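You operate a simulated robot arm through the tools that you are given. There is no shell and no other tool.

The job below is to be done with a simulated robot arm. You get a single attempt, and the scene is never put back.

TASK
Clamp the long bar and dab glue over its top.
Fine: disc to TIGHT before dabbing; glue from the grey pot with the yellow dabber; dabber back, cover shut again; leave the short bar. Set down upright: yellow dabber. A coat counts when it lies all over at full strength: go over it till it gets no stronger.

It is judged by the outcome, as a careful person would: the job done as asked, and still so three seconds after it is handed in. It fails if anything else is knocked over, pushed out of place, dropped, spilled or broken. Lids that push on must go on centred and level and be pressed home; caps that screw on are set level and turned clockwise until they are tight.

THE ROBOT
A 7-joint arm with a two-finger parallel gripper, fixed in place. Base frame: the origin is at the foot of the arm, x ahead of it, y to its left, z up; the work surface is at about z = 0.9. Lengths are in m, angles in degrees, forces in N, time in s.
With the tool pointing down near the work surface it reaches from about 0.24 to 0.68 m from the base axis. Its first joint turns from -66.0 to 66.0 degrees. Payload 2.4 kg.
The TCP is the grasp point between the finger pads, 0.03 m short of the fingertips. In the tool frame z runs along the fingers and y along their closing line. Largest opening 0.094 m; finger width 0.028, thickness 0.01; the body of the gripper, 0.05 by 0.096 m, starts 0.055 m behind the TCP.
Orientation is that of the tool frame in the base frame, as a unit quaternion [x, y, z, w]. With the fingers straight down and closing along the base's y, the tool's x points along the base's -x, its y along +y and its z along -z.

THE INTERFACE
- The arm moves only by the tool drive_tool. Its arguments are lists of equal length, an entry for each row: "delta_pos": the shift along the tool's x, y, z in m, a list of three; "turn": the turn, a rotation vector about the tool's x, y, z in degrees, a list of three; "claw": the opening, from 0 (shut) to 1 (fully open). In form: {"delta_pos": [[dx, dy, dz], ...], "turn": [[rx, ry, rz], ...], "claw": [claw, ...]}. A call has 1 to 20 rows; each row is the pose to reach, as a shift and turn from the pose commanded when the call began, along the tool's axes at that moment. A row lasts 0.2 s, in which the tool goes at most 0.05 m and 8.6 degrees; a call with a longer step from one row to the next is refused whole, and so is a gripper value outside its range. A pose out of reach is approached as far as the arm can. The call stops where the force on the tool passes 40 N (or 10 N more than at its start, if that is more) or the arm is blocked; 0.2 s more then pass. The fingers move at their own pace (about 0.153 m/s each) and stop on an object; they squeeze with about 42 N. The grip force told is the motor's: it shows also when the fingers shut on nothing. Time passes only in rows, and 0.2 s behind the last, so rows that repeat a pose let the fingers close. It gives the time, the measured TCP pose, the force on the tool (base axes), the opening and the grip force at its end, in the units of the frame above (readings bear some noise), with the torque about the TCP (base axes, N m) and any sound that the robot's microphone picked up.
- Cameras (640 x 400 px; columns grow to the right, rows downward): "scene" is fixed at [0.0428, 0.4719, 1.4568]; the picture's right is [-0.73, -0.68, 0.00], its down [-0.30, 0.32, -0.90] and it looks along [0.61, -0.65, -0.44] (base axes); focal length 333 px, centre (320, 200). "wrist" rides on the gripper at [0.076, 0.014, -0.103] in the tool frame; the picture's right is [-0.18, 0.98, 0.00], its down [-0.75, -0.14, -0.64] and it looks along [-0.63, -0.12, 0.77] (tool axes); focal length 243 px, centre (320, 200). There is no depth. A picture from a camera that has moved, and an enlarged one, comes with that camera's place and axes in the base frame and with its lens.
- camera(camera): a new picture of that camera. It takes no simulated time.
- inspect(camera, box): a new picture of the part [left, top, right, bottom] of that camera's present view, enlarged. It takes no simulated time.
- job_done(): hands the job in; it is judged then, once.

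Places have to be worked out from the pictures, the camera data and where the tool is seen. Open the gripper and draw the arm clear of the work before you hand the job in, unless the task says otherwise.

The tools are called after "Request:" as a command line: name --argument value ..., lists and objects as JSON in quotes. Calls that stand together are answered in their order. drive_tool: Moves the arm, as the interface text tells. Its arguments: {"type":"object","properties":{"delta_pos":{"type":"array"},"turn":{"type":"array"},"claw":{"type":"array"}},"required":["delta_pos","turn","claw"]} The other tools are called the same way: camera (camera) takes a picture; inspect (camera, box) takes an enlarged picture of a part of a camera's view; job_done () hands the job in.

At the start:

```text
time_s: 0.0
ee_pos: [0.4558, -0.0051, 1.2161]
orientation: [-0.001, 1.0, 0.0, 0.0]
wrist_force: [-0.1, -0.4, 0.3]
torque: [-0.01, 0.02, 0.01]
width: 0.0938
grip_force: 0.0
```

scene: 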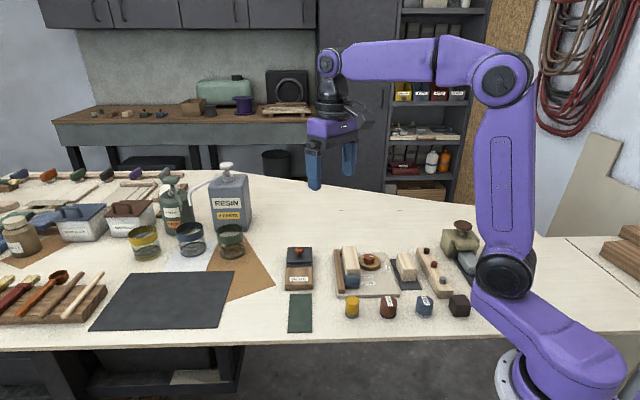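
wrist: 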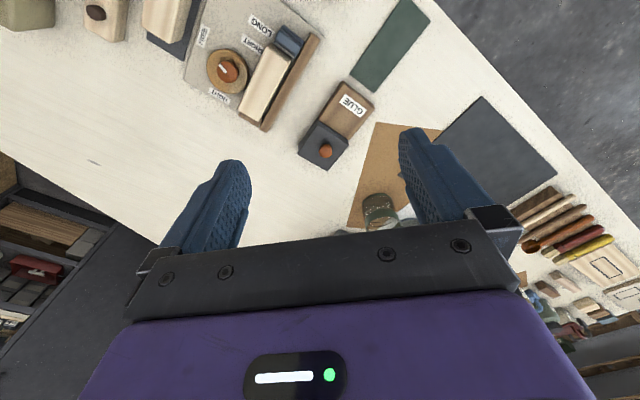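

I'll begin by looking closely at the work area with both cameras.

Request:
inspect --camera "scene" --box '[270, 210, 490, 340]'

Request:
inspect --camera "wrist" --box '[60, 0, 440, 180]'

Request:
inspect --camera "scene" --box '[0, 160, 280, 340]'

```text
2.91 times, centred on (380, 275) of scene
camera zoom: at [0.0428, 0.4719, 1.4568], right [-0.73, -0.68, 0.0], down [-0.3, 0.32, -0.9], along [0.61, -0.65, -0.44], focal length 969 px, centre (146, -18)
```

zoom: 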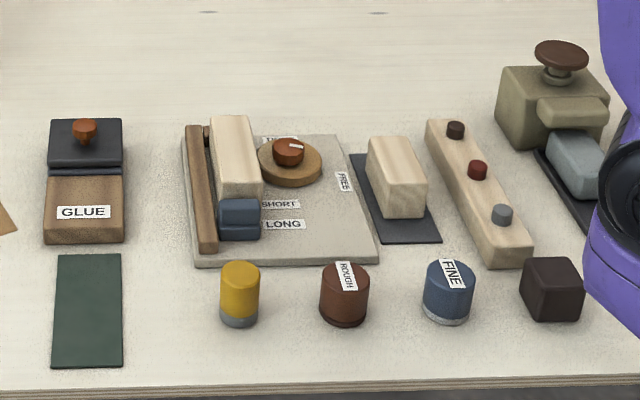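

```text
1.68 times, centred on (250, 90) of wrist
camera zoom: at [0.3803, 0.0075, 1.3174], right [0.18, 0.98, 0.0], down [0.75, -0.14, 0.64], along [0.63, -0.12, -0.77], focal length 409 px, centre (438, 385)
```

zoom: 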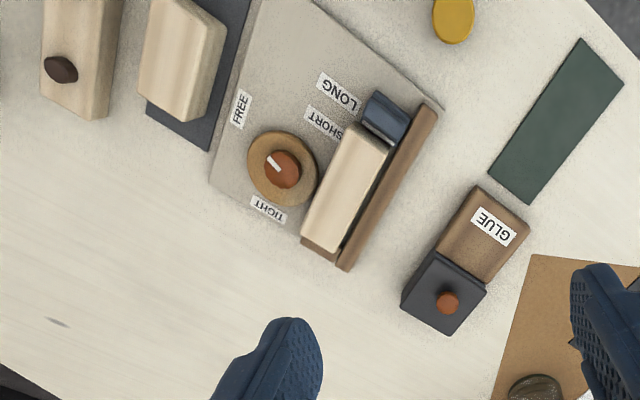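

```text
2.22 times, centred on (140, 250) of scene
camera zoom: at [0.0428, 0.4719, 1.4568], right [-0.73, -0.68, 0.0], down [-0.3, 0.32, -0.9], along [0.61, -0.65, -0.44], focal length 740 px, centre (720, 89)
```

zoom: 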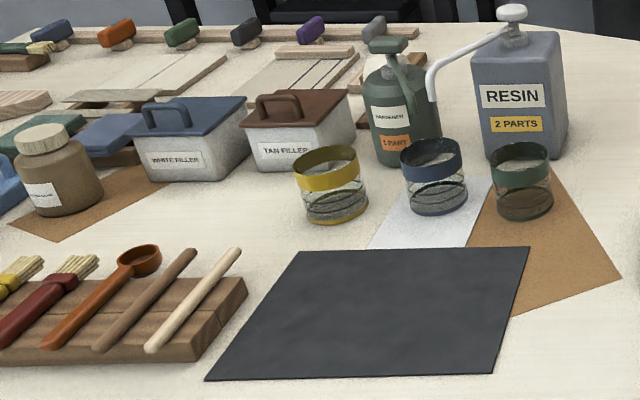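

Let me zoom in more on the fixture, the pots and the candidate dabbers.

Request:
inspect --camera "scene" --box '[325, 235, 425, 305]'

Request:
inspect --camera "scene" --box '[275, 235, 355, 335]'

Request:
inspect --camera "scene" --box '[330, 280, 490, 330]'

Request:
inspect --camera "scene" --box '[410, 210, 490, 300]'

Request:
inspect --camera "wrist" --box '[170, 0, 380, 180]'

```text
5.71 times, centred on (375, 270) of scene
camera zoom: at [0.0428, 0.4719, 1.4568], right [-0.73, -0.68, 0.0], down [-0.3, 0.32, -0.9], along [0.61, -0.65, -0.44], focal length 1902 px, centre (6, -200)
```

zoom: 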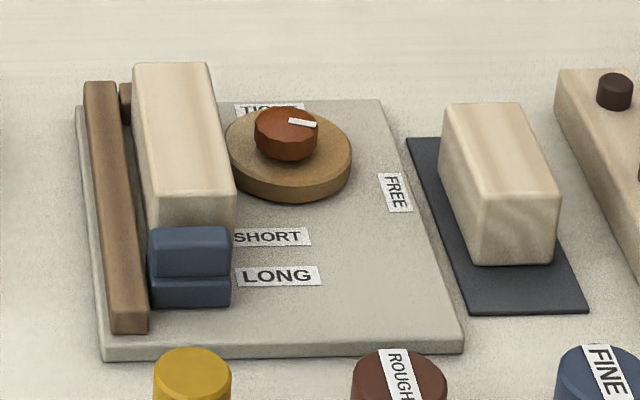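

```text
4.00 times, centred on (315, 285) of scene
camera zoom: at [0.0428, 0.4719, 1.4568], right [-0.73, -0.68, 0.0], down [-0.3, 0.32, -0.9], along [0.61, -0.65, -0.44], focal length 1332 px, centre (340, -140)
```

zoom: 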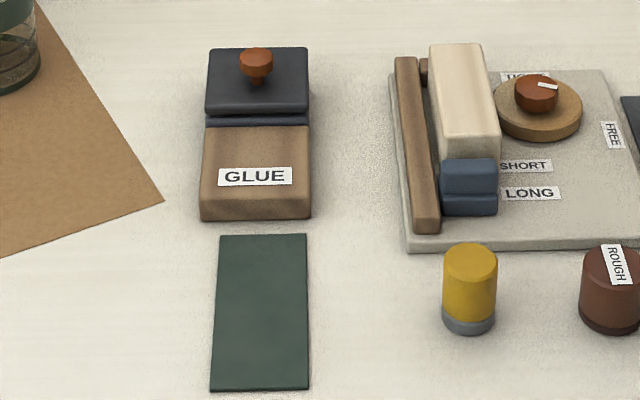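

```text
4.00 times, centred on (410, 305) of scene
camera zoom: at [0.0428, 0.4719, 1.4568], right [-0.73, -0.68, 0.0], down [-0.3, 0.32, -0.9], along [0.61, -0.65, -0.44], focal length 1332 px, centre (-40, -220)
```

zoom: 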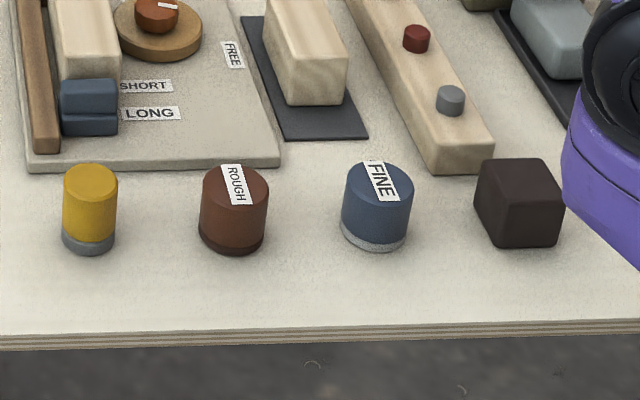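

```text
4.44 times, centred on (450, 255) of scene
camera zoom: at [0.0428, 0.4719, 1.4568], right [-0.73, -0.68, 0.0], down [-0.3, 0.32, -0.9], along [0.61, -0.65, -0.44], focal length 1480 px, centre (-258, -44)
```

zoom: 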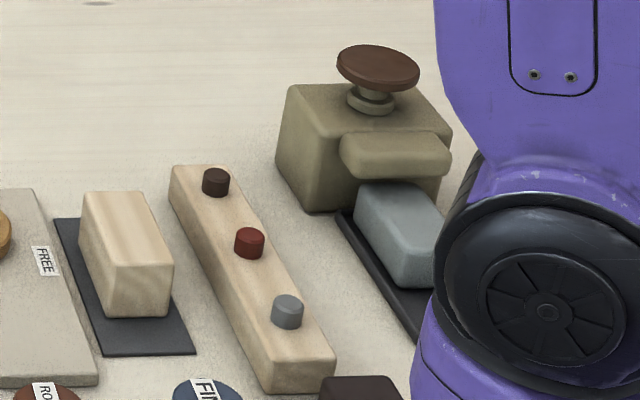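

```text
2.22 times, centred on (275, 90) of wrist
camera zoom: at [0.3803, 0.0075, 1.3174], right [0.18, 0.98, 0.0], down [0.75, -0.14, 0.64], along [0.63, -0.12, -0.77], focal length 539 px, centre (420, 444)
```

zoom: 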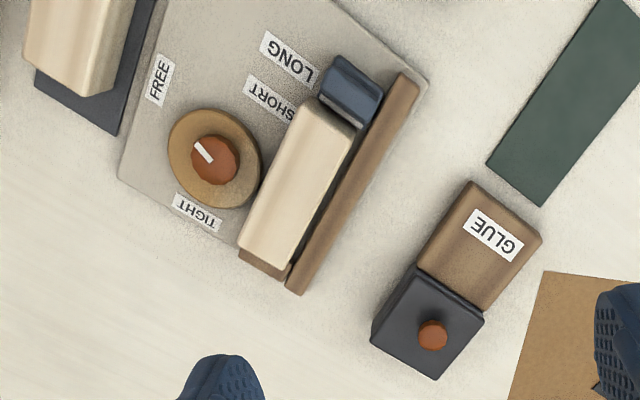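

The long bar already seems to sit in the fixture (the shorter one is on the dark tray), with the disc pointer at FREE; the pot with the dark cover is at roughly (0.57,-0.02) and the yellow dabber at about (0.37, 0.02). I'll go lower over the fixture to measure things with the wrist camera.

Request:
drive_tool --delta_pos '[[0.0, -0.02, 0.035], [0.0, -0.04, 0.07], [0.0, -0.06, 0.105], [0.0, -0.08, 0.13]]' --turn '[[0, 0, 0], [0, 0, 0], [0, 0, 0], [0, 0, 0]]' --claw '[1, 1, 1, 1]'

Request:
camera --camera "wrist"

Request:
inspect --camera "wrist" --box '[160, 0, 480, 200]'

```text
time_s: 1.0
ee_pos: [0.4561, -0.0858, 1.0861]
orientation: [0.0, 1.0, 0.0, 0.0]
wrist_force: [-0.1, -1.7, 0.7]
torque: [0.03, 0.01, 0.02]
width: 0.0938
grip_force: 0.0
```

```text
taken
camera wrist: at [0.3797, -0.0727, 1.1873], right [0.18, 0.98, 0.0], down [0.75, -0.14, 0.64], along [0.63, -0.12, -0.77], focal length 243 px, centre (320, 200)
```

wrist: 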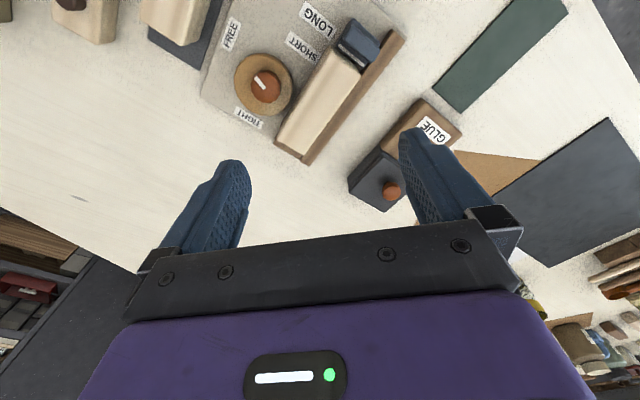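

```text
2.00 times, centred on (320, 100) of wrist
camera zoom: at [0.3797, -0.0727, 1.1873], right [0.18, 0.98, 0.0], down [0.75, -0.14, 0.64], along [0.63, -0.12, -0.77], focal length 485 px, centre (320, 400)
```

zoom: 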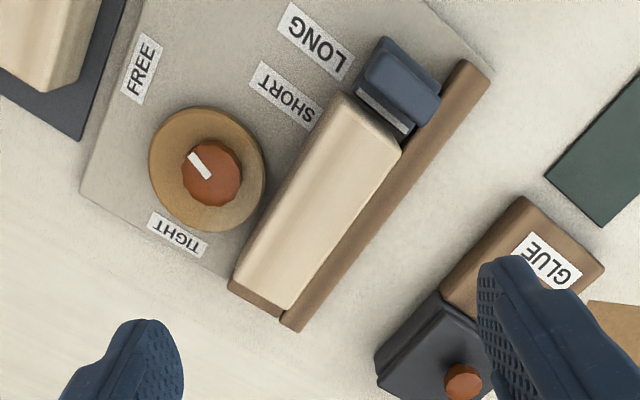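

The view is sharper here; I'll zoom on the blue stop, the disc and the bar.

Request:
inspect --camera "wrist" --box '[290, 0, 430, 90]'

Request:
inspect --camera "wrist" --box '[200, 0, 380, 170]'

Request:
inspect --camera "scene" --box '[335, 240, 385, 300]'

Request:
inspect --camera "scene" --box '[280, 240, 320, 295]'

```text
4.44 times, centred on (360, 45) of wrist
camera zoom: at [0.3797, -0.0727, 1.1873], right [0.18, 0.98, 0.0], down [0.75, -0.14, 0.64], along [0.63, -0.12, -0.77], focal length 1078 px, centre (142, 889)
```

zoom: 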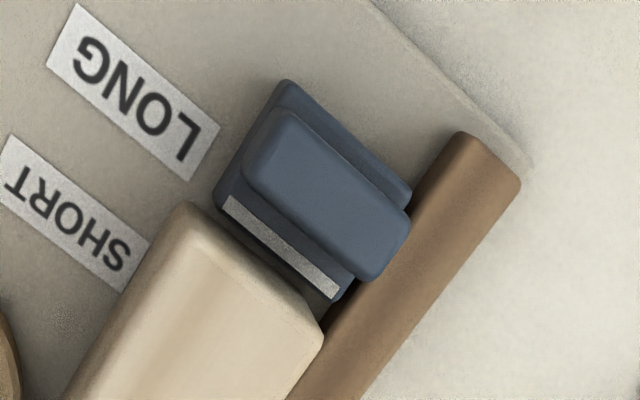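

```text
2.35 times, centred on (290, 85) of wrist
camera zoom: at [0.3797, -0.0727, 1.1873], right [0.18, 0.98, 0.0], down [0.75, -0.14, 0.64], along [0.63, -0.12, -0.77], focal length 571 px, centre (391, 471)
```

zoom: 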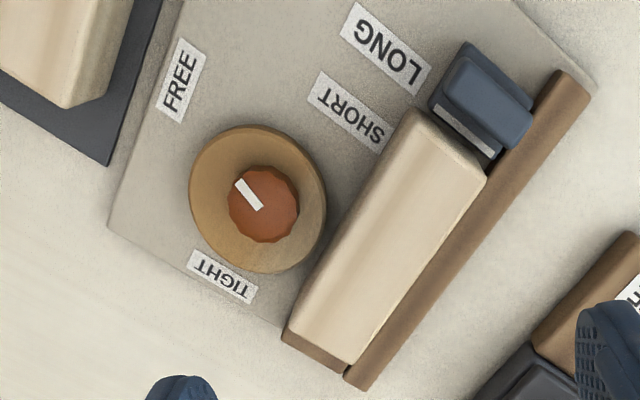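

```text
6.67 times, centred on (360, 270) of scene
camera zoom: at [0.0428, 0.4719, 1.4568], right [-0.73, -0.68, 0.0], down [-0.3, 0.32, -0.9], along [0.61, -0.65, -0.44], focal length 2220 px, centre (53, -267)
```

zoom: 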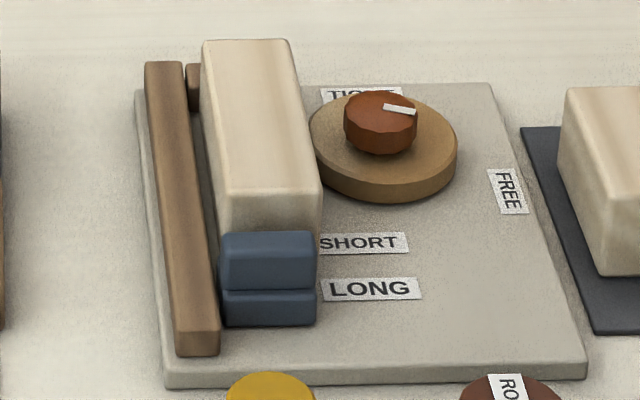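

```text
7.27 times, centred on (300, 268) of scene
camera zoom: at [0.0428, 0.4719, 1.4568], right [-0.73, -0.68, 0.0], down [-0.3, 0.32, -0.9], along [0.61, -0.65, -0.44], focal length 2421 px, centre (466, -291)
```

zoom: 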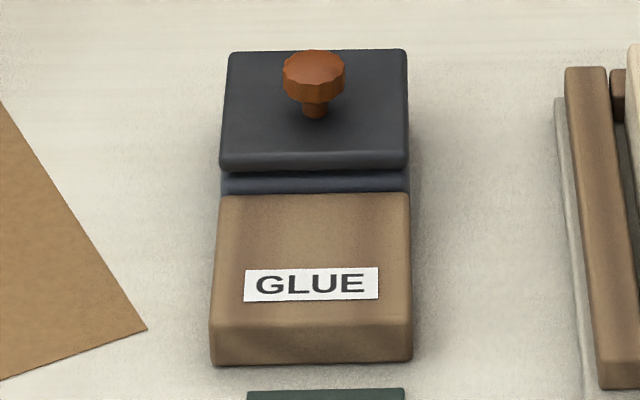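

The blue piece is a sliding stop whose white line sits by LONG, so the long bar is in place. Now I go look at the pot and its cover from closer.

Request:
drive_tool --delta_pos '[[-0.03, 0.03, 0.0], [-0.06, 0.06, 0.0], [-0.09, 0.09, 0.01], [-0.115, 0.115, 0.02]]' --turn '[[0, 0, 0], [0, 0, 0], [0, 0, 0], [0, 0, 0]]' --claw '[1, 1, 1, 1]'

Request:
camera --camera "wrist"

Request:
inspect --camera "wrist" --box '[200, 0, 400, 150]'

Request:
inspect --camera "scene" --box '[325, 235, 385, 295]'

```text
time_s: 2.0
ee_pos: [0.5697, 0.0288, 1.0662]
orientation: [0.0, 1.0, 0.0, 0.0]
wrist_force: [0.1, 0.3, -0.2]
torque: [0.0, 0.02, -0.03]
width: 0.0941
grip_force: 0.0
```

```text
taken
camera wrist: at [0.4947, 0.0424, 1.1668], right [0.18, 0.98, 0.0], down [0.75, -0.14, 0.64], along [0.63, -0.12, -0.77], focal length 243 px, centre (320, 200)
```

wrist: 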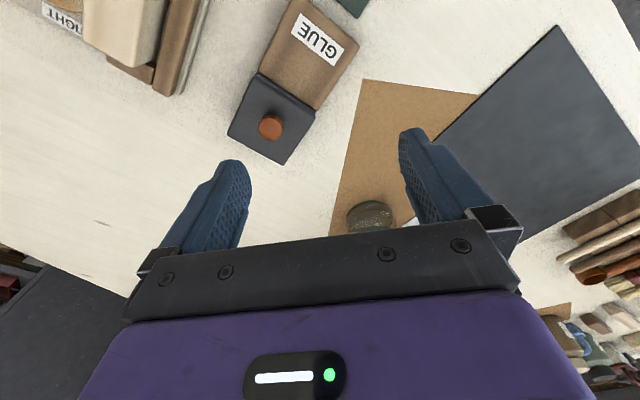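

```text
2.67 times, centred on (300, 75) of wrist
camera zoom: at [0.4947, 0.0424, 1.1668], right [0.18, 0.98, 0.0], down [0.75, -0.14, 0.64], along [0.63, -0.12, -0.77], focal length 647 px, centre (373, 533)
```

zoom: 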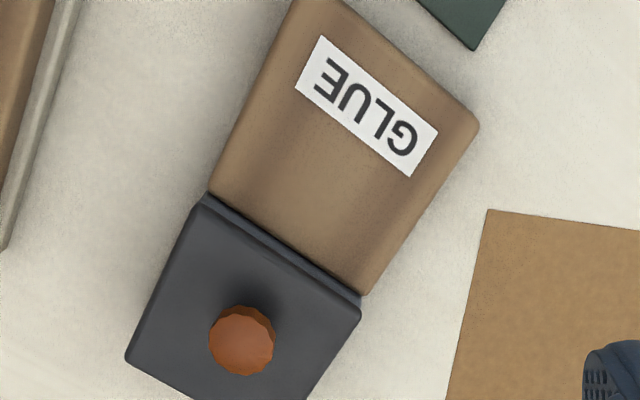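

```text
6.67 times, centred on (355, 265) of scene
camera zoom: at [0.0428, 0.4719, 1.4568], right [-0.73, -0.68, 0.0], down [-0.3, 0.32, -0.9], along [0.61, -0.65, -0.44], focal length 2220 px, centre (87, -233)
```

zoom: 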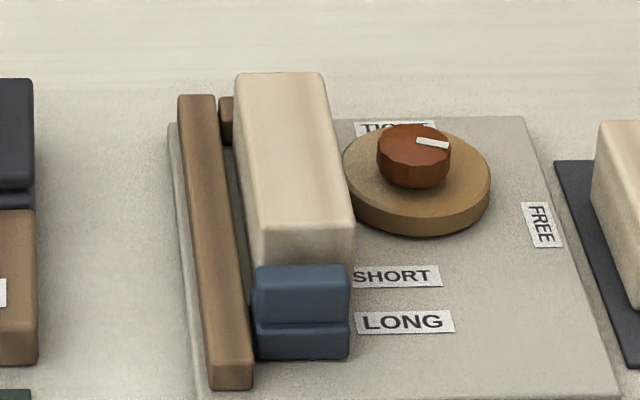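

I zoom hard on the cover's edges to work out how it is held (lift-off, sliding or hinged).

Request:
inspect --camera "wrist" --box '[225, 60, 325, 170]'

Request:
inspect --camera "scene" --box '[282, 240, 314, 272]'

Request:
camera --camera "scene"

```text
3.64 times, centred on (275, 115) of wrist
camera zoom: at [0.4947, 0.0424, 1.1668], right [0.18, 0.98, 0.0], down [0.75, -0.14, 0.64], along [0.63, -0.12, -0.77], focal length 882 px, centre (484, 509)
```

zoom: 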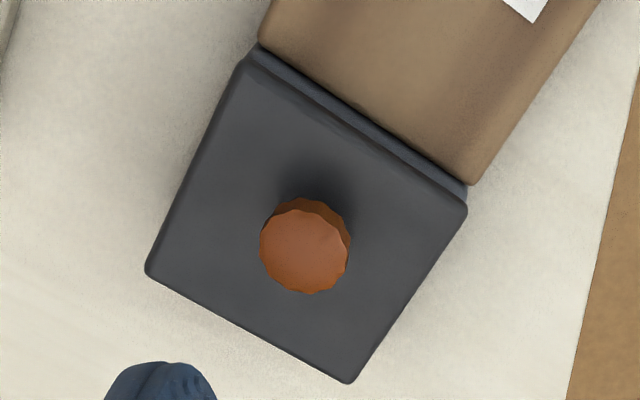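

```text
12.50 times, centred on (298, 256) of scene
camera zoom: at [0.0428, 0.4719, 1.4568], right [-0.73, -0.68, 0.0], down [-0.3, 0.32, -0.9], along [0.61, -0.65, -0.44], focal length 4162 px, centre (595, -500)
```

zoom: 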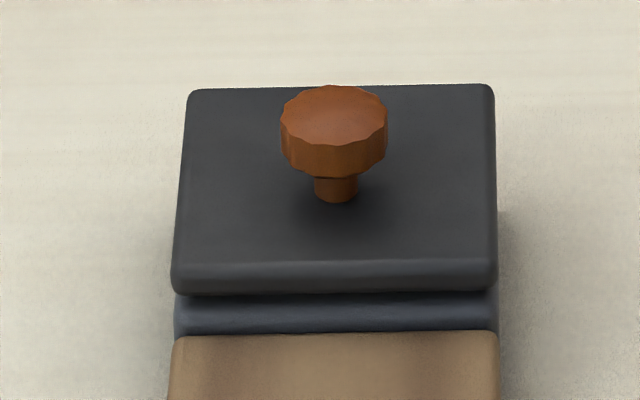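

```text
taken
```

scene: 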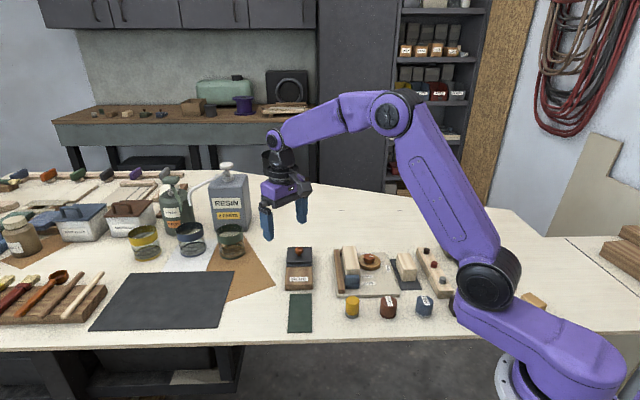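

The pot is a grey box with a plate cover on it carrying a stemmed knob; whether it lifts or slides I'll find out by feel later. First the disc: I move above its knob, turning the tool so the fingers close across the bar direction, staying well above everything.

Request:
drive_tool --delta_pos '[[0.024, -0.029, 0.003], [0.048, -0.058, 0.006], [0.072, -0.087, 0.009], [0.096, -0.116, 0.012], [0.118, -0.142, 0.014], [0.1357, -0.1638, 0.016]]' --turn '[[0, 0, 7.3], [0, 0, 14.7], [0, 0, 22], [0, 0, 29.3], [0, 0, 36.7], [0, 0, 44]]' --claw '[1, 1, 1, 1, 1, 1]'

Request:
camera --camera "wrist"

Request:
inspect --camera "wrist" --box '[200, 20, 440, 170]'

Request:
camera --camera "scene"

```text
time_s: 3.4
ee_pos: [0.4358, -0.1343, 1.0495]
orientation: [0.375, 0.927, 0.0, 0.0]
wrist_force: [-0.5, -0.3, 0.5]
torque: [0.0, 0.0, -0.03]
width: 0.094
grip_force: 0.1
```

```text
taken
camera wrist: at [0.391, -0.0725, 1.1508], right [0.82, 0.58, 0.0], down [0.44, -0.63, 0.64], along [0.37, -0.52, -0.77], focal length 243 px, centre (320, 200)
```

wrist: 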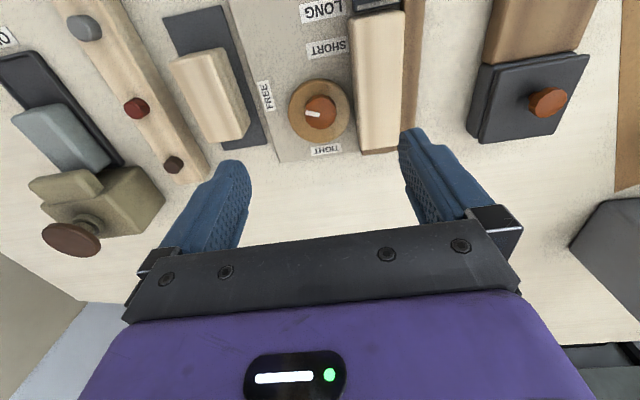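

```text
2.67 times, centred on (320, 95) of wrist
camera zoom: at [0.391, -0.0725, 1.1508], right [0.82, 0.58, 0.0], down [0.44, -0.63, 0.64], along [0.37, -0.52, -0.77], focal length 647 px, centre (320, 480)
```

zoom: 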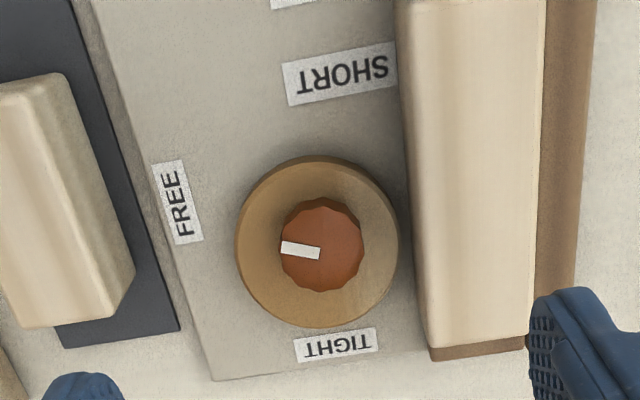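

```text
taken
```

scene: 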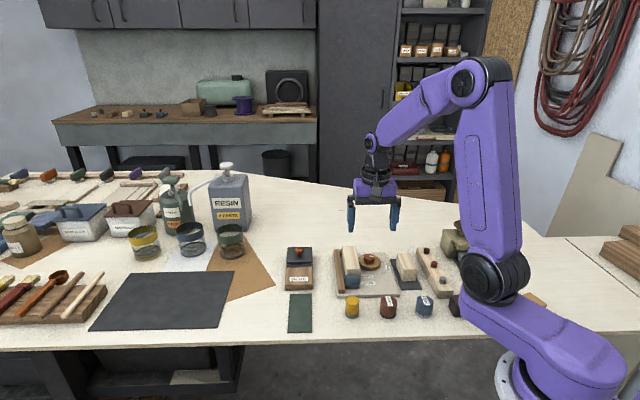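

Seen from here the disc knob sits practically under the TCP (within ~1 mm), top at about z 0.94, and the pointer is at FREE with TIGHT 90° counter-clockwise (from above). I narrow the fingers to ~34 mm and descend part-way, then check.

Request:
drive_tool --delta_pos '[[-0.001, 0, 0.0], [-0.001, 0, 0.03], [-0.001, 0, 0.055], [-0.001, 0, 0.07]]' --turn '[[0, 0, 0], [0, 0, 0], [0, 0, 0], [0, 0, 0]]' --claw '[0.36, 0.36, 0.36, 0.36]'

Request:
camera --camera "wrist"

Request:
inspect --camera "wrist" --box '[240, 80, 400, 190]'

Request:
inspect --camera "scene" --box '[330, 200, 420, 300]'

```text
time_s: 4.4
ee_pos: [0.4353, -0.137, 0.9786]
orientation: [0.375, 0.927, 0.0, -0.001]
wrist_force: [0.4, 0.0, -0.5]
torque: [-0.02, -0.02, 0.02]
width: 0.0336
grip_force: 0.1
```

```text
taken
camera wrist: at [0.3915, -0.0737, 1.0803], right [0.82, 0.58, 0.0], down [0.44, -0.62, 0.64], along [0.37, -0.52, -0.77], focal length 243 px, centre (320, 200)
```

wrist: 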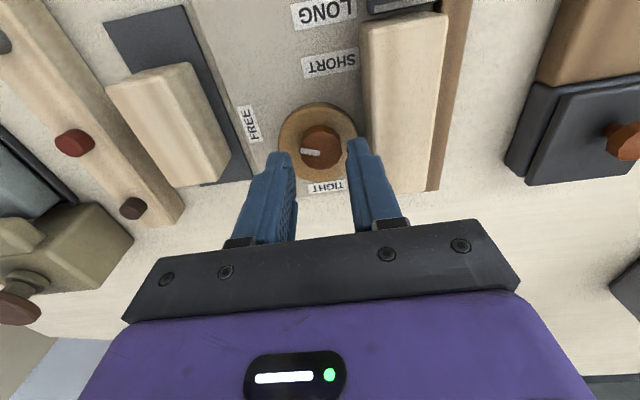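

```text
3.64 times, centred on (320, 135) of wrist
camera zoom: at [0.3915, -0.0737, 1.0803], right [0.82, 0.58, 0.0], down [0.44, -0.62, 0.64], along [0.37, -0.52, -0.77], focal length 882 px, centre (320, 436)
```

zoom: 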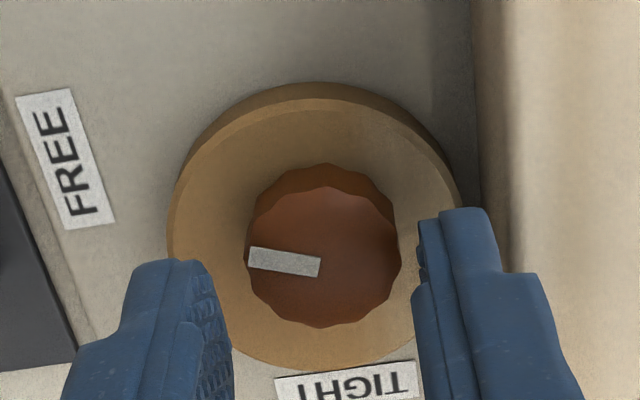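

```text
4.00 times, centred on (375, 250) of scene
camera zoom: at [0.0428, 0.4719, 1.4568], right [-0.73, -0.68, 0.0], down [-0.3, 0.32, -0.9], along [0.61, -0.65, -0.44], focal length 1332 px, centre (100, 0)
```

zoom: 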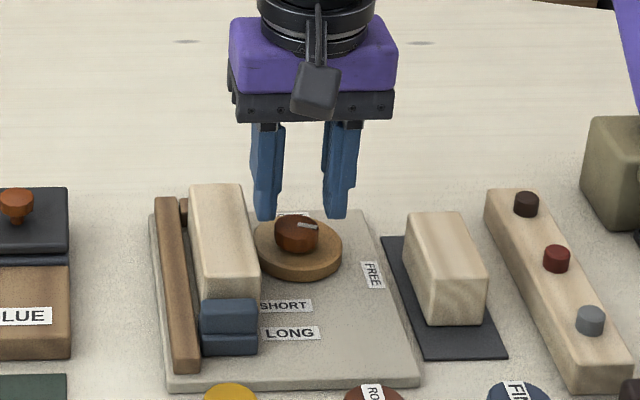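

Fingers straddle the knob evenly. I lower another 18 mm (tips just above the disc face) and close on the knob.

Request:
drive_tool --delta_pos '[[0, 0, 0.009], [0, 0, 0.018], [0, 0, 0.018], [0, 0, 0.018], [0, 0, 0.018]]' --turn '[[0, 0, 0], [0, 0, 0], [0, 0, 0], [0, 0, 0], [0, 0, 0]]' --claw '[0.36, 0.36, 0.36, 0.2, 0.2]'

Request:
inspect --camera "wrist" --box '[240, 80, 400, 190]'

Request:
inspect --camera "scene" --box '[335, 230, 405, 290]'

```text
time_s: 5.6
ee_pos: [0.436, -0.1356, 0.9608]
orientation: [0.375, 0.927, 0.0, 0.0]
wrist_force: [2.8, 2.9, -6.1]
torque: [-0.39, -0.19, 0.01]
width: 0.0277
grip_force: 45.3
```

```text
3.64 times, centred on (320, 135) of wrist
camera zoom: at [0.3915, -0.0731, 1.0624], right [0.81, 0.58, 0.0], down [0.44, -0.62, 0.64], along [0.37, -0.52, -0.77], focal length 882 px, centre (320, 436)
```

zoom: 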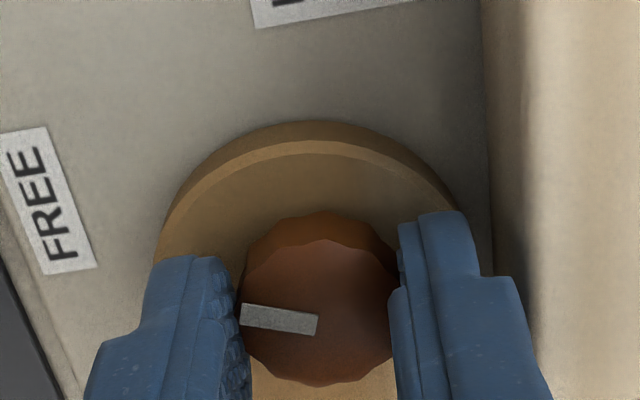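

```text
6.67 times, centred on (370, 260) of scene
camera zoom: at [0.0429, 0.4719, 1.4568], right [-0.73, -0.68, 0.0], down [-0.3, 0.32, -0.9], along [0.61, -0.65, -0.44], focal length 2220 px, centre (-13, -200)
```

zoom: 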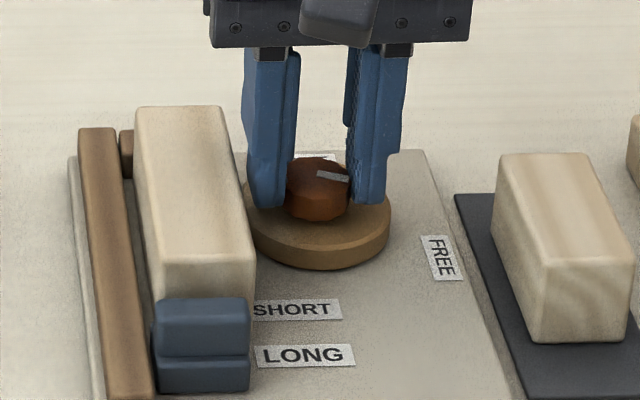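

The knob is held (27.7 mm across). I now turn it counter-clockwise in a first 45° stage and watch the torque.

Request:
drive_tool --delta_pos '[[0, 0, 0], [0, 0, 0], [0, 0, 0], [0, 0, 0], [0, 0, 0], [0, 0, 0]]' --turn '[[0, 0, -7.5], [0, 0, -15], [0, 0, -22.5], [0, 0, -30], [0, 0, -37.5], [0, 0, -45]]' --claw '[0.2, 0.2, 0.2, 0.2, 0.2, 0.2]'

Request:
camera --camera "wrist"

Request:
inspect --camera "scene" --box '[335, 230, 405, 290]'

```text
time_s: 7.0
ee_pos: [0.4363, -0.1369, 0.961]
orientation: [-0.009, 1.0, -0.001, -0.001]
wrist_force: [3.1, -6.4, -36.7]
torque: [-0.34, -0.39, -0.03]
width: 0.0277
grip_force: 45.1
```

```text
taken
camera wrist: at [0.3599, -0.1242, 1.0626], right [0.17, 0.99, 0.0], down [0.76, -0.13, 0.64], along [0.63, -0.11, -0.77], focal length 243 px, centre (320, 200)
```

wrist: 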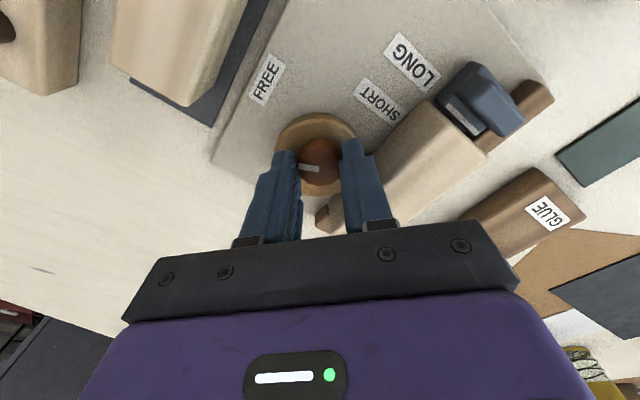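

```text
6.67 times, centred on (370, 260) of scene
camera zoom: at [0.0434, 0.4715, 1.4569], right [-0.73, -0.68, 0.0], down [-0.3, 0.32, -0.9], along [0.61, -0.65, -0.44], focal length 2220 px, centre (-13, -200)
```

zoom: 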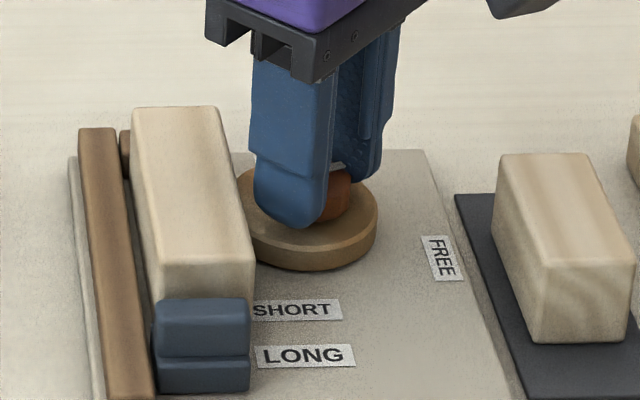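

The disc turned about half-way (45°) with the gripper, but I feel a downward pull of ~37 N on the tool, so I let go by 2 mm per side to relieve the strain and check the readings before re-gripping.

Request:
drive_tool --delta_pos '[[0, 0, 0], [0, 0, 0]]' --turn '[[0, 0, 0], [0, 0, 0]]' --claw '[0.335, 0.335]'

Request:
inspect --camera "wrist" --box '[240, 80, 400, 190]'

Request:
inspect --camera "scene" --box '[335, 230, 405, 290]'

```text
time_s: 7.6
ee_pos: [0.4354, -0.1353, 0.9625]
orientation: [-0.008, 1.0, 0.0, 0.0]
wrist_force: [-0.7, -0.1, -0.9]
torque: [0.03, 0.02, -0.01]
width: 0.0317
grip_force: 0.0
```

```text
3.64 times, centred on (320, 135) of wrist
camera zoom: at [0.3601, -0.1233, 1.0636], right [0.17, 0.99, 0.0], down [0.76, -0.13, 0.64], along [0.63, -0.11, -0.77], focal length 882 px, centre (320, 436)
```

zoom: 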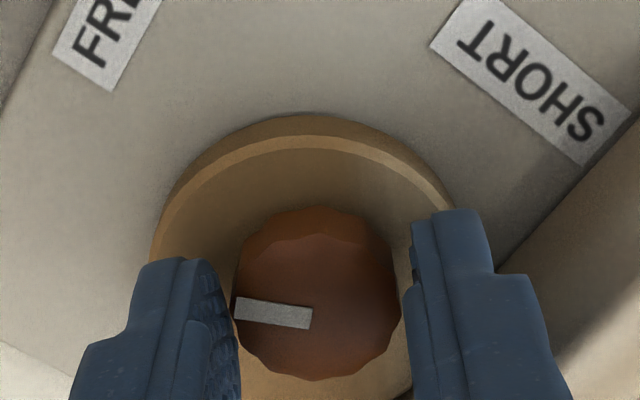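

```text
6.67 times, centred on (370, 260) of scene
camera zoom: at [0.0428, 0.4719, 1.4568], right [-0.73, -0.68, 0.0], down [-0.3, 0.32, -0.9], along [0.61, -0.65, -0.44], focal length 2220 px, centre (-13, -200)
```

zoom: 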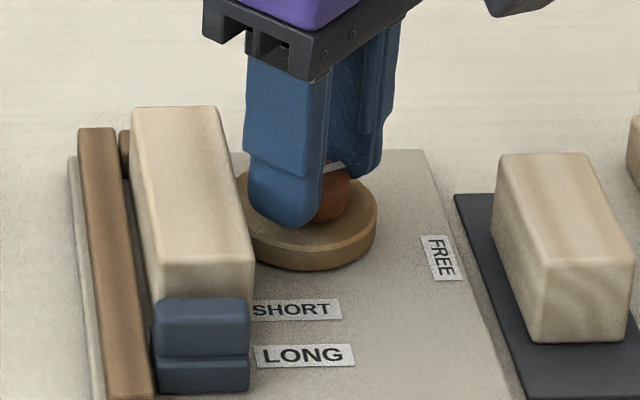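

Strain gone with the fingers open, and the bar has visibly been nudged towards the fence. I re-grip and turn another ~24°, then read the forces.

Request:
drive_tool --delta_pos '[[0.001, 0, 0.0], [0.001, 0, 0], [0.001, 0, 0], [0.001, 0, 0.0002], [0.001, 0, 0.0004]]' --turn '[[0, 0, 0], [0, 0, 0], [0, 0, -8], [0, 0, -16], [0, 0, -24]]' --claw '[0.2, 0.2, 0.2, 0.2, 0.2]'

Request:
inspect --camera "scene" --box '[335, 230, 405, 290]'

```text
time_s: 8.8
ee_pos: [0.4361, -0.1358, 0.9609]
orientation: [-0.217, 0.976, -0.001, 0.002]
wrist_force: [7.6, -10.9, 10.5]
torque: [-0.1, 0.01, -0.03]
width: 0.0276
grip_force: 45.5
```

```text
6.67 times, centred on (370, 260) of scene
camera zoom: at [0.0428, 0.4716, 1.4569], right [-0.73, -0.68, 0.0], down [-0.3, 0.32, -0.9], along [0.61, -0.65, -0.44], focal length 2220 px, centre (-13, -200)
```

zoom: 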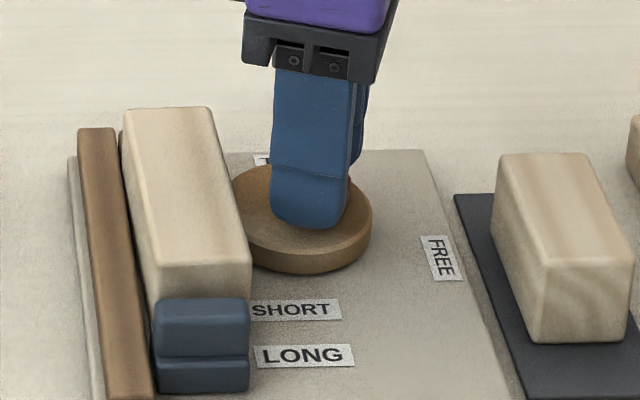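

Forces are modest and the bar is being pushed to the fence. I turn the remaining ~21° toward TIGHT.

Request:
drive_tool --delta_pos '[[0, 0, 0], [0, 0, 0], [0, 0, 0]]' --turn '[[0, 0, -7], [0, 0, -14], [0, 0, -21]]' --claw '[0.2, 0.2, 0.2]'

Request:
inspect --camera "scene" --box '[335, 230, 405, 290]'

Request:
inspect --camera "wrist" --box '[200, 20, 440, 190]'

```text
time_s: 9.6
ee_pos: [0.4357, -0.1372, 0.9625]
orientation: [-0.392, 0.92, -0.003, 0.001]
wrist_force: [6.1, -16.7, 21.8]
torque: [0.33, -0.81, -0.06]
width: 0.0272
grip_force: 44.8
```

```text
6.67 times, centred on (370, 260) of scene
camera zoom: at [0.0426, 0.4715, 1.4569], right [-0.73, -0.68, 0.0], down [-0.3, 0.32, -0.9], along [0.61, -0.65, -0.44], focal length 2220 px, centre (-13, -200)
```

zoom: 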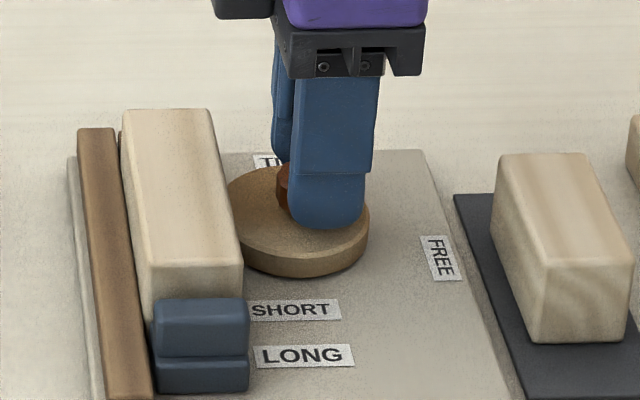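

```text
2.35 times, centred on (320, 105) of wrist
camera zoom: at [0.373, -0.1823, 1.0633], right [-0.58, 0.81, 0.0], down [0.62, 0.45, 0.64], along [0.53, 0.37, -0.76], focal length 571 px, centre (320, 424)
```

zoom: 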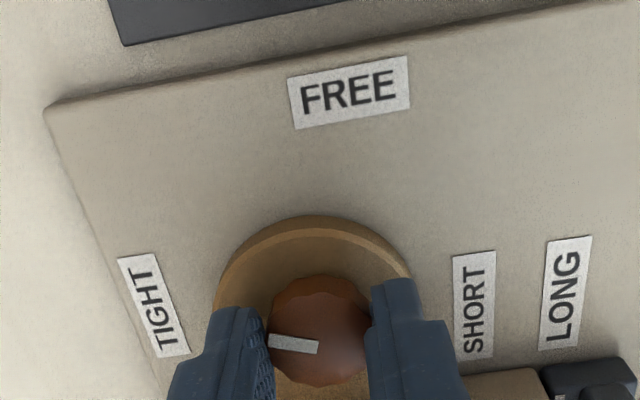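

The disc has turned 90° by the tool's orientation and the bar now lies at the fence. I open and lift clear to check the pointer against TIGHT.

Request:
drive_tool --delta_pos '[[0, 0, 0], [0, 0, 0], [0, 0, -0.03], [0, 0, -0.07], [0, 0, -0.1]]' --turn '[[0, 0, 0], [0, 0, 0], [0, 0, 0], [0, 0, 0], [0, 0, 0]]' --claw '[0.42, 0.42, 0.42, 0.42, 0.42]'

Request:
camera --camera "wrist"

Request:
inspect --camera "wrist" --box '[230, 30, 430, 170]'

Request:
inspect --camera "scene" --box '[335, 240, 405, 300]'

```text
time_s: 10.8
ee_pos: [0.4347, -0.1351, 1.0626]
orientation: [-0.39, 0.921, 0.0, 0.0]
wrist_force: [0.1, 0.8, -0.1]
torque: [-0.02, 0.02, 0.01]
width: 0.0392
grip_force: 0.0
```

```text
taken
camera wrist: at [0.3724, -0.1807, 1.163], right [-0.58, 0.82, 0.0], down [0.63, 0.44, 0.64], along [0.52, 0.37, -0.77], focal length 243 px, centre (320, 200)
```

wrist: 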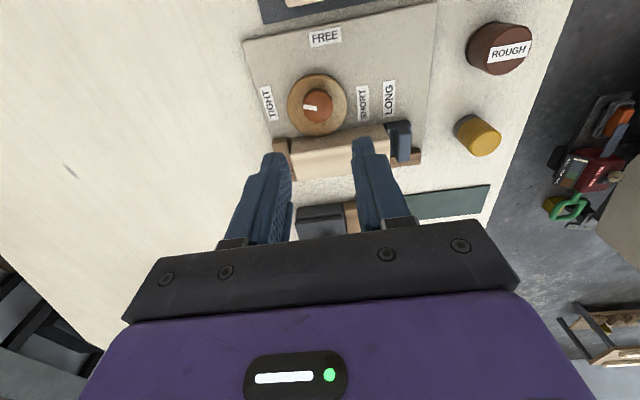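

```text
2.86 times, centred on (330, 100) of wrist
camera zoom: at [0.3724, -0.1807, 1.163], right [-0.58, 0.82, 0.0], down [0.63, 0.44, 0.64], along [0.52, 0.37, -0.77], focal length 693 px, centre (291, 486)
```

zoom: 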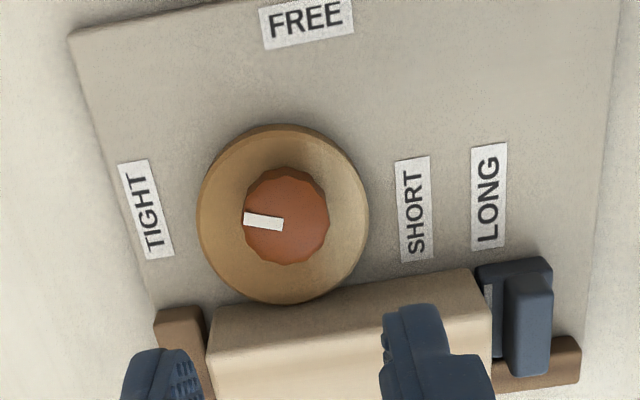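

```text
6.67 times, centred on (370, 270) of scene
camera zoom: at [0.0428, 0.4719, 1.4568], right [-0.73, -0.68, 0.0], down [-0.3, 0.32, -0.9], along [0.61, -0.65, -0.44], focal length 2220 px, centre (-13, -267)
```

zoom: 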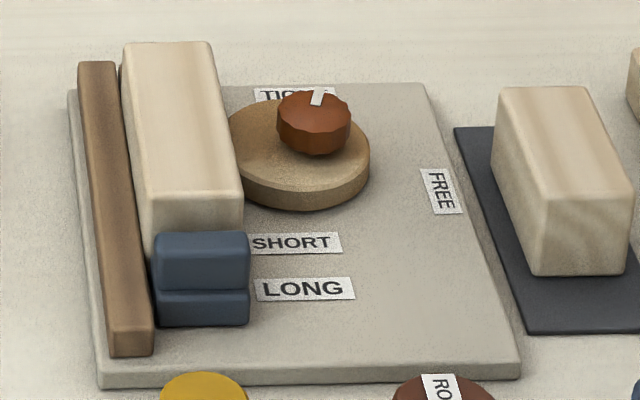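

Working out the geometry, the pointer is still about 16° short of the centre of the TIGHT label (labels are ~105° apart). I go back down, re-grip the knob and turn it the rest.

Request:
drive_tool --delta_pos '[[0, -0.001, 0.04], [0, -0.001, 0.08], [0, -0.001, 0.1], [0, -0.001, 0.1], [0, -0.001, 0.1], [0, -0.001, 0.1], [0, -0.001, 0.1], [0, -0.001, 0.1]]' --turn '[[0, 0, 0], [0, 0, 0], [0, 0, 0], [0, 0, 0], [0, 0, 0], [0, 0, -5.5], [0, 0, -11], [0, 0, -16.5]]' --claw '[0.42, 0.42, 0.42, 0.2, 0.2, 0.2, 0.2, 0.2]'

Request:
inspect --camera "scene" --box '[335, 230, 405, 290]'

Request:
inspect --camera "wrist" --box '[200, 20, 440, 190]'

```text
time_s: 12.6
ee_pos: [0.4354, -0.1377, 0.9626]
orientation: [-0.52, 0.854, -0.003, 0.001]
wrist_force: [-0.4, -9.7, 37.1]
torque: [0.05, 0.06, -0.18]
width: 0.0272
grip_force: 45.4
```

```text
6.67 times, centred on (370, 260) of scene
camera zoom: at [0.0422, 0.4718, 1.4569], right [-0.73, -0.68, 0.0], down [-0.3, 0.32, -0.9], along [0.61, -0.65, -0.44], focal length 2220 px, centre (-13, -200)
```

zoom: 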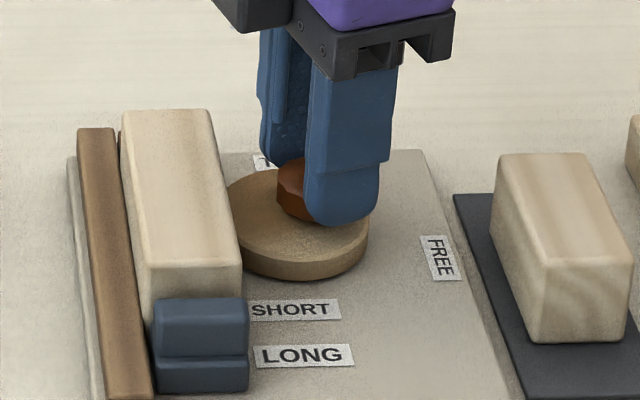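

```text
2.35 times, centred on (320, 105) of wrist
camera zoom: at [0.3883, -0.1991, 1.0642], right [-0.79, 0.62, 0.0], down [0.47, 0.6, 0.64], along [0.4, 0.5, -0.77], focal length 571 px, centre (320, 424)
```

zoom: 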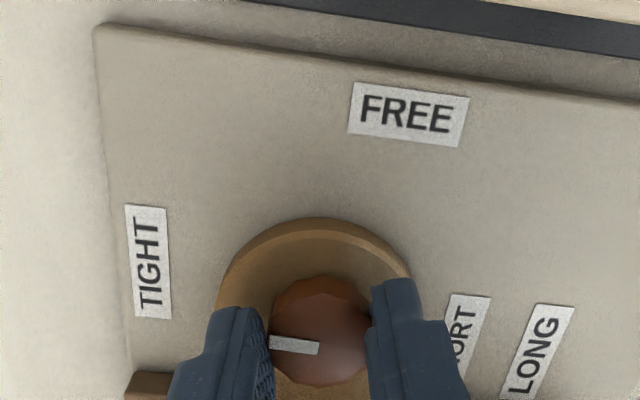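

The knob followed. I release and lift to verify the pointer again.

Request:
drive_tool --delta_pos '[[0, 0, 0], [0, 0, 0], [0, 0, -0.03], [0, 0, -0.07], [0, 0, -0.1]]' --turn '[[0, 0, 0], [0, 0, 0], [0, 0, 0], [0, 0, 0], [0, 0, 0]]' --claw '[0.38, 0.38, 0.38, 0.42, 0.42]'

Request:
inspect --camera "wrist" --box '[230, 30, 430, 170]'

Request:
inspect --camera "scene" --box '[335, 240, 405, 300]'

```text
time_s: 13.8
ee_pos: [0.4346, -0.1361, 1.0628]
orientation: [-0.519, 0.855, 0.0, 0.0]
wrist_force: [0.2, 0.7, 0.3]
torque: [0.01, -0.02, -0.02]
width: 0.0394
grip_force: 0.1
```

```text
2.86 times, centred on (330, 100) of wrist
camera zoom: at [0.3884, -0.1981, 1.1636], right [-0.79, 0.62, 0.0], down [0.47, 0.6, 0.64], along [0.4, 0.51, -0.77], focal length 693 px, centre (291, 486)
```

zoom: 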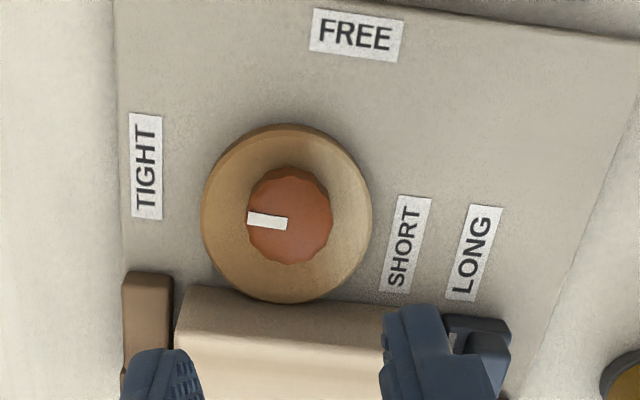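

```text
6.67 times, centred on (370, 270) of scene
camera zoom: at [0.0428, 0.4719, 1.4568], right [-0.73, -0.68, 0.0], down [-0.3, 0.32, -0.9], along [0.61, -0.65, -0.44], focal length 2220 px, centre (-13, -267)
```

zoom: 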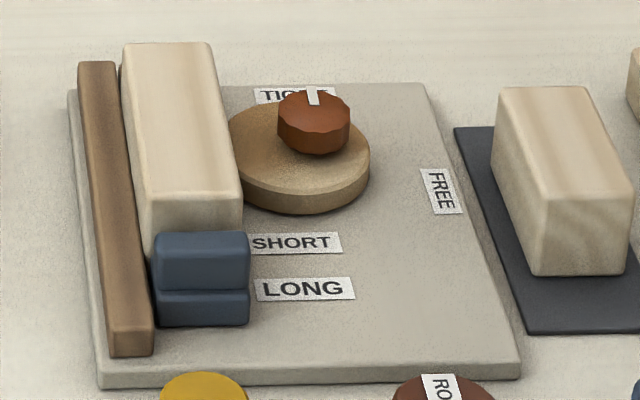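

The pointer now lines up with TIGHT (within ~2°) and the bar is pressed to the fence. Next I move above the pot's cover knob (about (0.573,-0.018), top near z 0.96), turning the tool so the camera looks from the GLUE-block side.

Request:
drive_tool --delta_pos '[[-0.0129, -0.0052, 0], [-0.0258, -0.0104, 0], [-0.0387, -0.0157, 0], [-0.0516, -0.0209, 0], [-0.0645, -0.0261, 0], [-0.0774, -0.0313, 0], [-0.0904, -0.0366, 0], [-0.1033, -0.0418, 0], [-0.1162, -0.047, 0], [-0.1291, -0.0522, 0], [-0.142, -0.0575, 0], [-0.1549, -0.0627, 0], [-0.1678, -0.0679, 0]]' --turn '[[0, 0, 8.2], [0, 0, 16.4], [0, 0, 24.6], [0, 0, 32.8], [0, 0, 41], [0, 0, 49.2], [0, 0, 57.4], [0, 0, 65.6], [0, 0, 73.8], [0, 0, 82], [0, 0, 90.2], [0, 0, 98.4], [0, 0, 106.6]]' --claw '[0.42, 0.42, 0.42, 0.42, 0.42, 0.42, 0.42, 0.42, 0.42, 0.42, 0.42, 0.42, 0.42]'

Request:
camera --camera "wrist"

Request:
inspect --camera "wrist" --box '[220, 20, 420, 170]'

Request:
inspect --camera "scene" --box '[260, 190, 350, 290]'

```text
time_s: 16.6
ee_pos: [0.5735, -0.0169, 1.061]
orientation: [0.376, 0.927, 0.0, 0.0]
wrist_force: [-0.6, 0.1, 0.9]
torque: [-0.05, -0.01, -0.02]
width: 0.0395
grip_force: 0.0
```

```text
taken
camera wrist: at [0.5297, 0.0446, 1.1629], right [0.82, 0.58, 0.0], down [0.44, -0.63, 0.64], along [0.37, -0.52, -0.77], focal length 243 px, centre (320, 200)
```

wrist: 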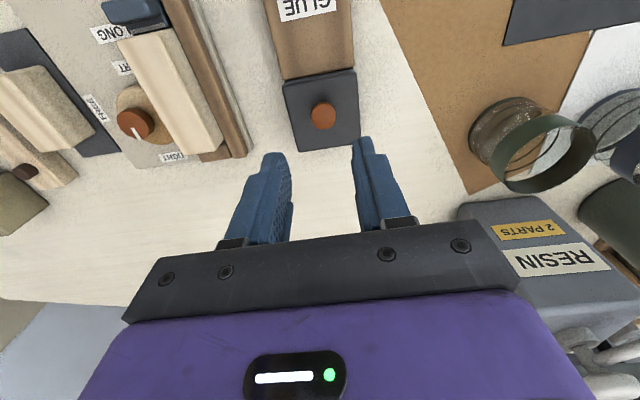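

```text
2.67 times, centred on (320, 95) of wrist
camera zoom: at [0.5297, 0.0446, 1.1629], right [0.82, 0.58, 0.0], down [0.44, -0.63, 0.64], along [0.37, -0.52, -0.77], focal length 647 px, centre (320, 480)
```

zoom: 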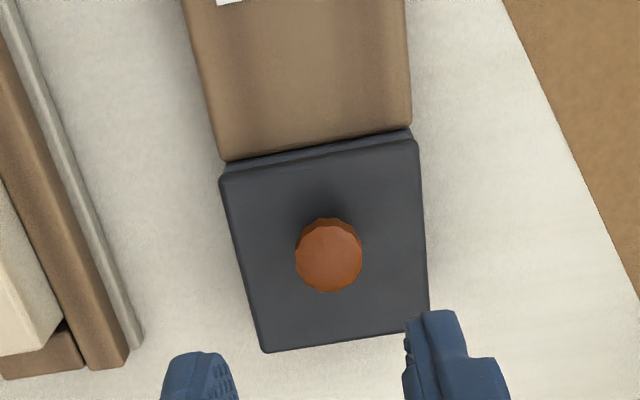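

```text
4.00 times, centred on (305, 240) of scene
camera zoom: at [0.0428, 0.4719, 1.4568], right [-0.73, -0.68, 0.0], down [-0.3, 0.32, -0.9], along [0.61, -0.65, -0.44], focal length 1332 px, centre (380, 40)
```

zoom: 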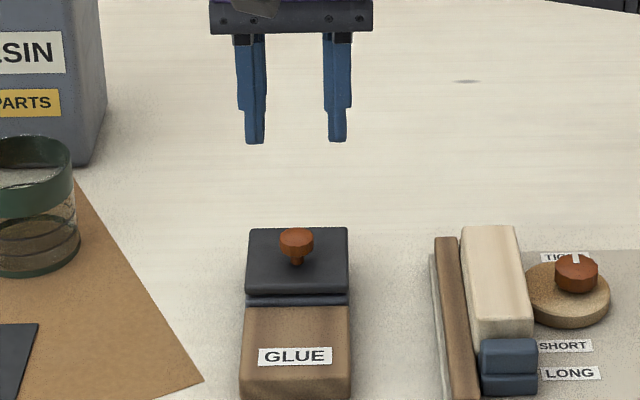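

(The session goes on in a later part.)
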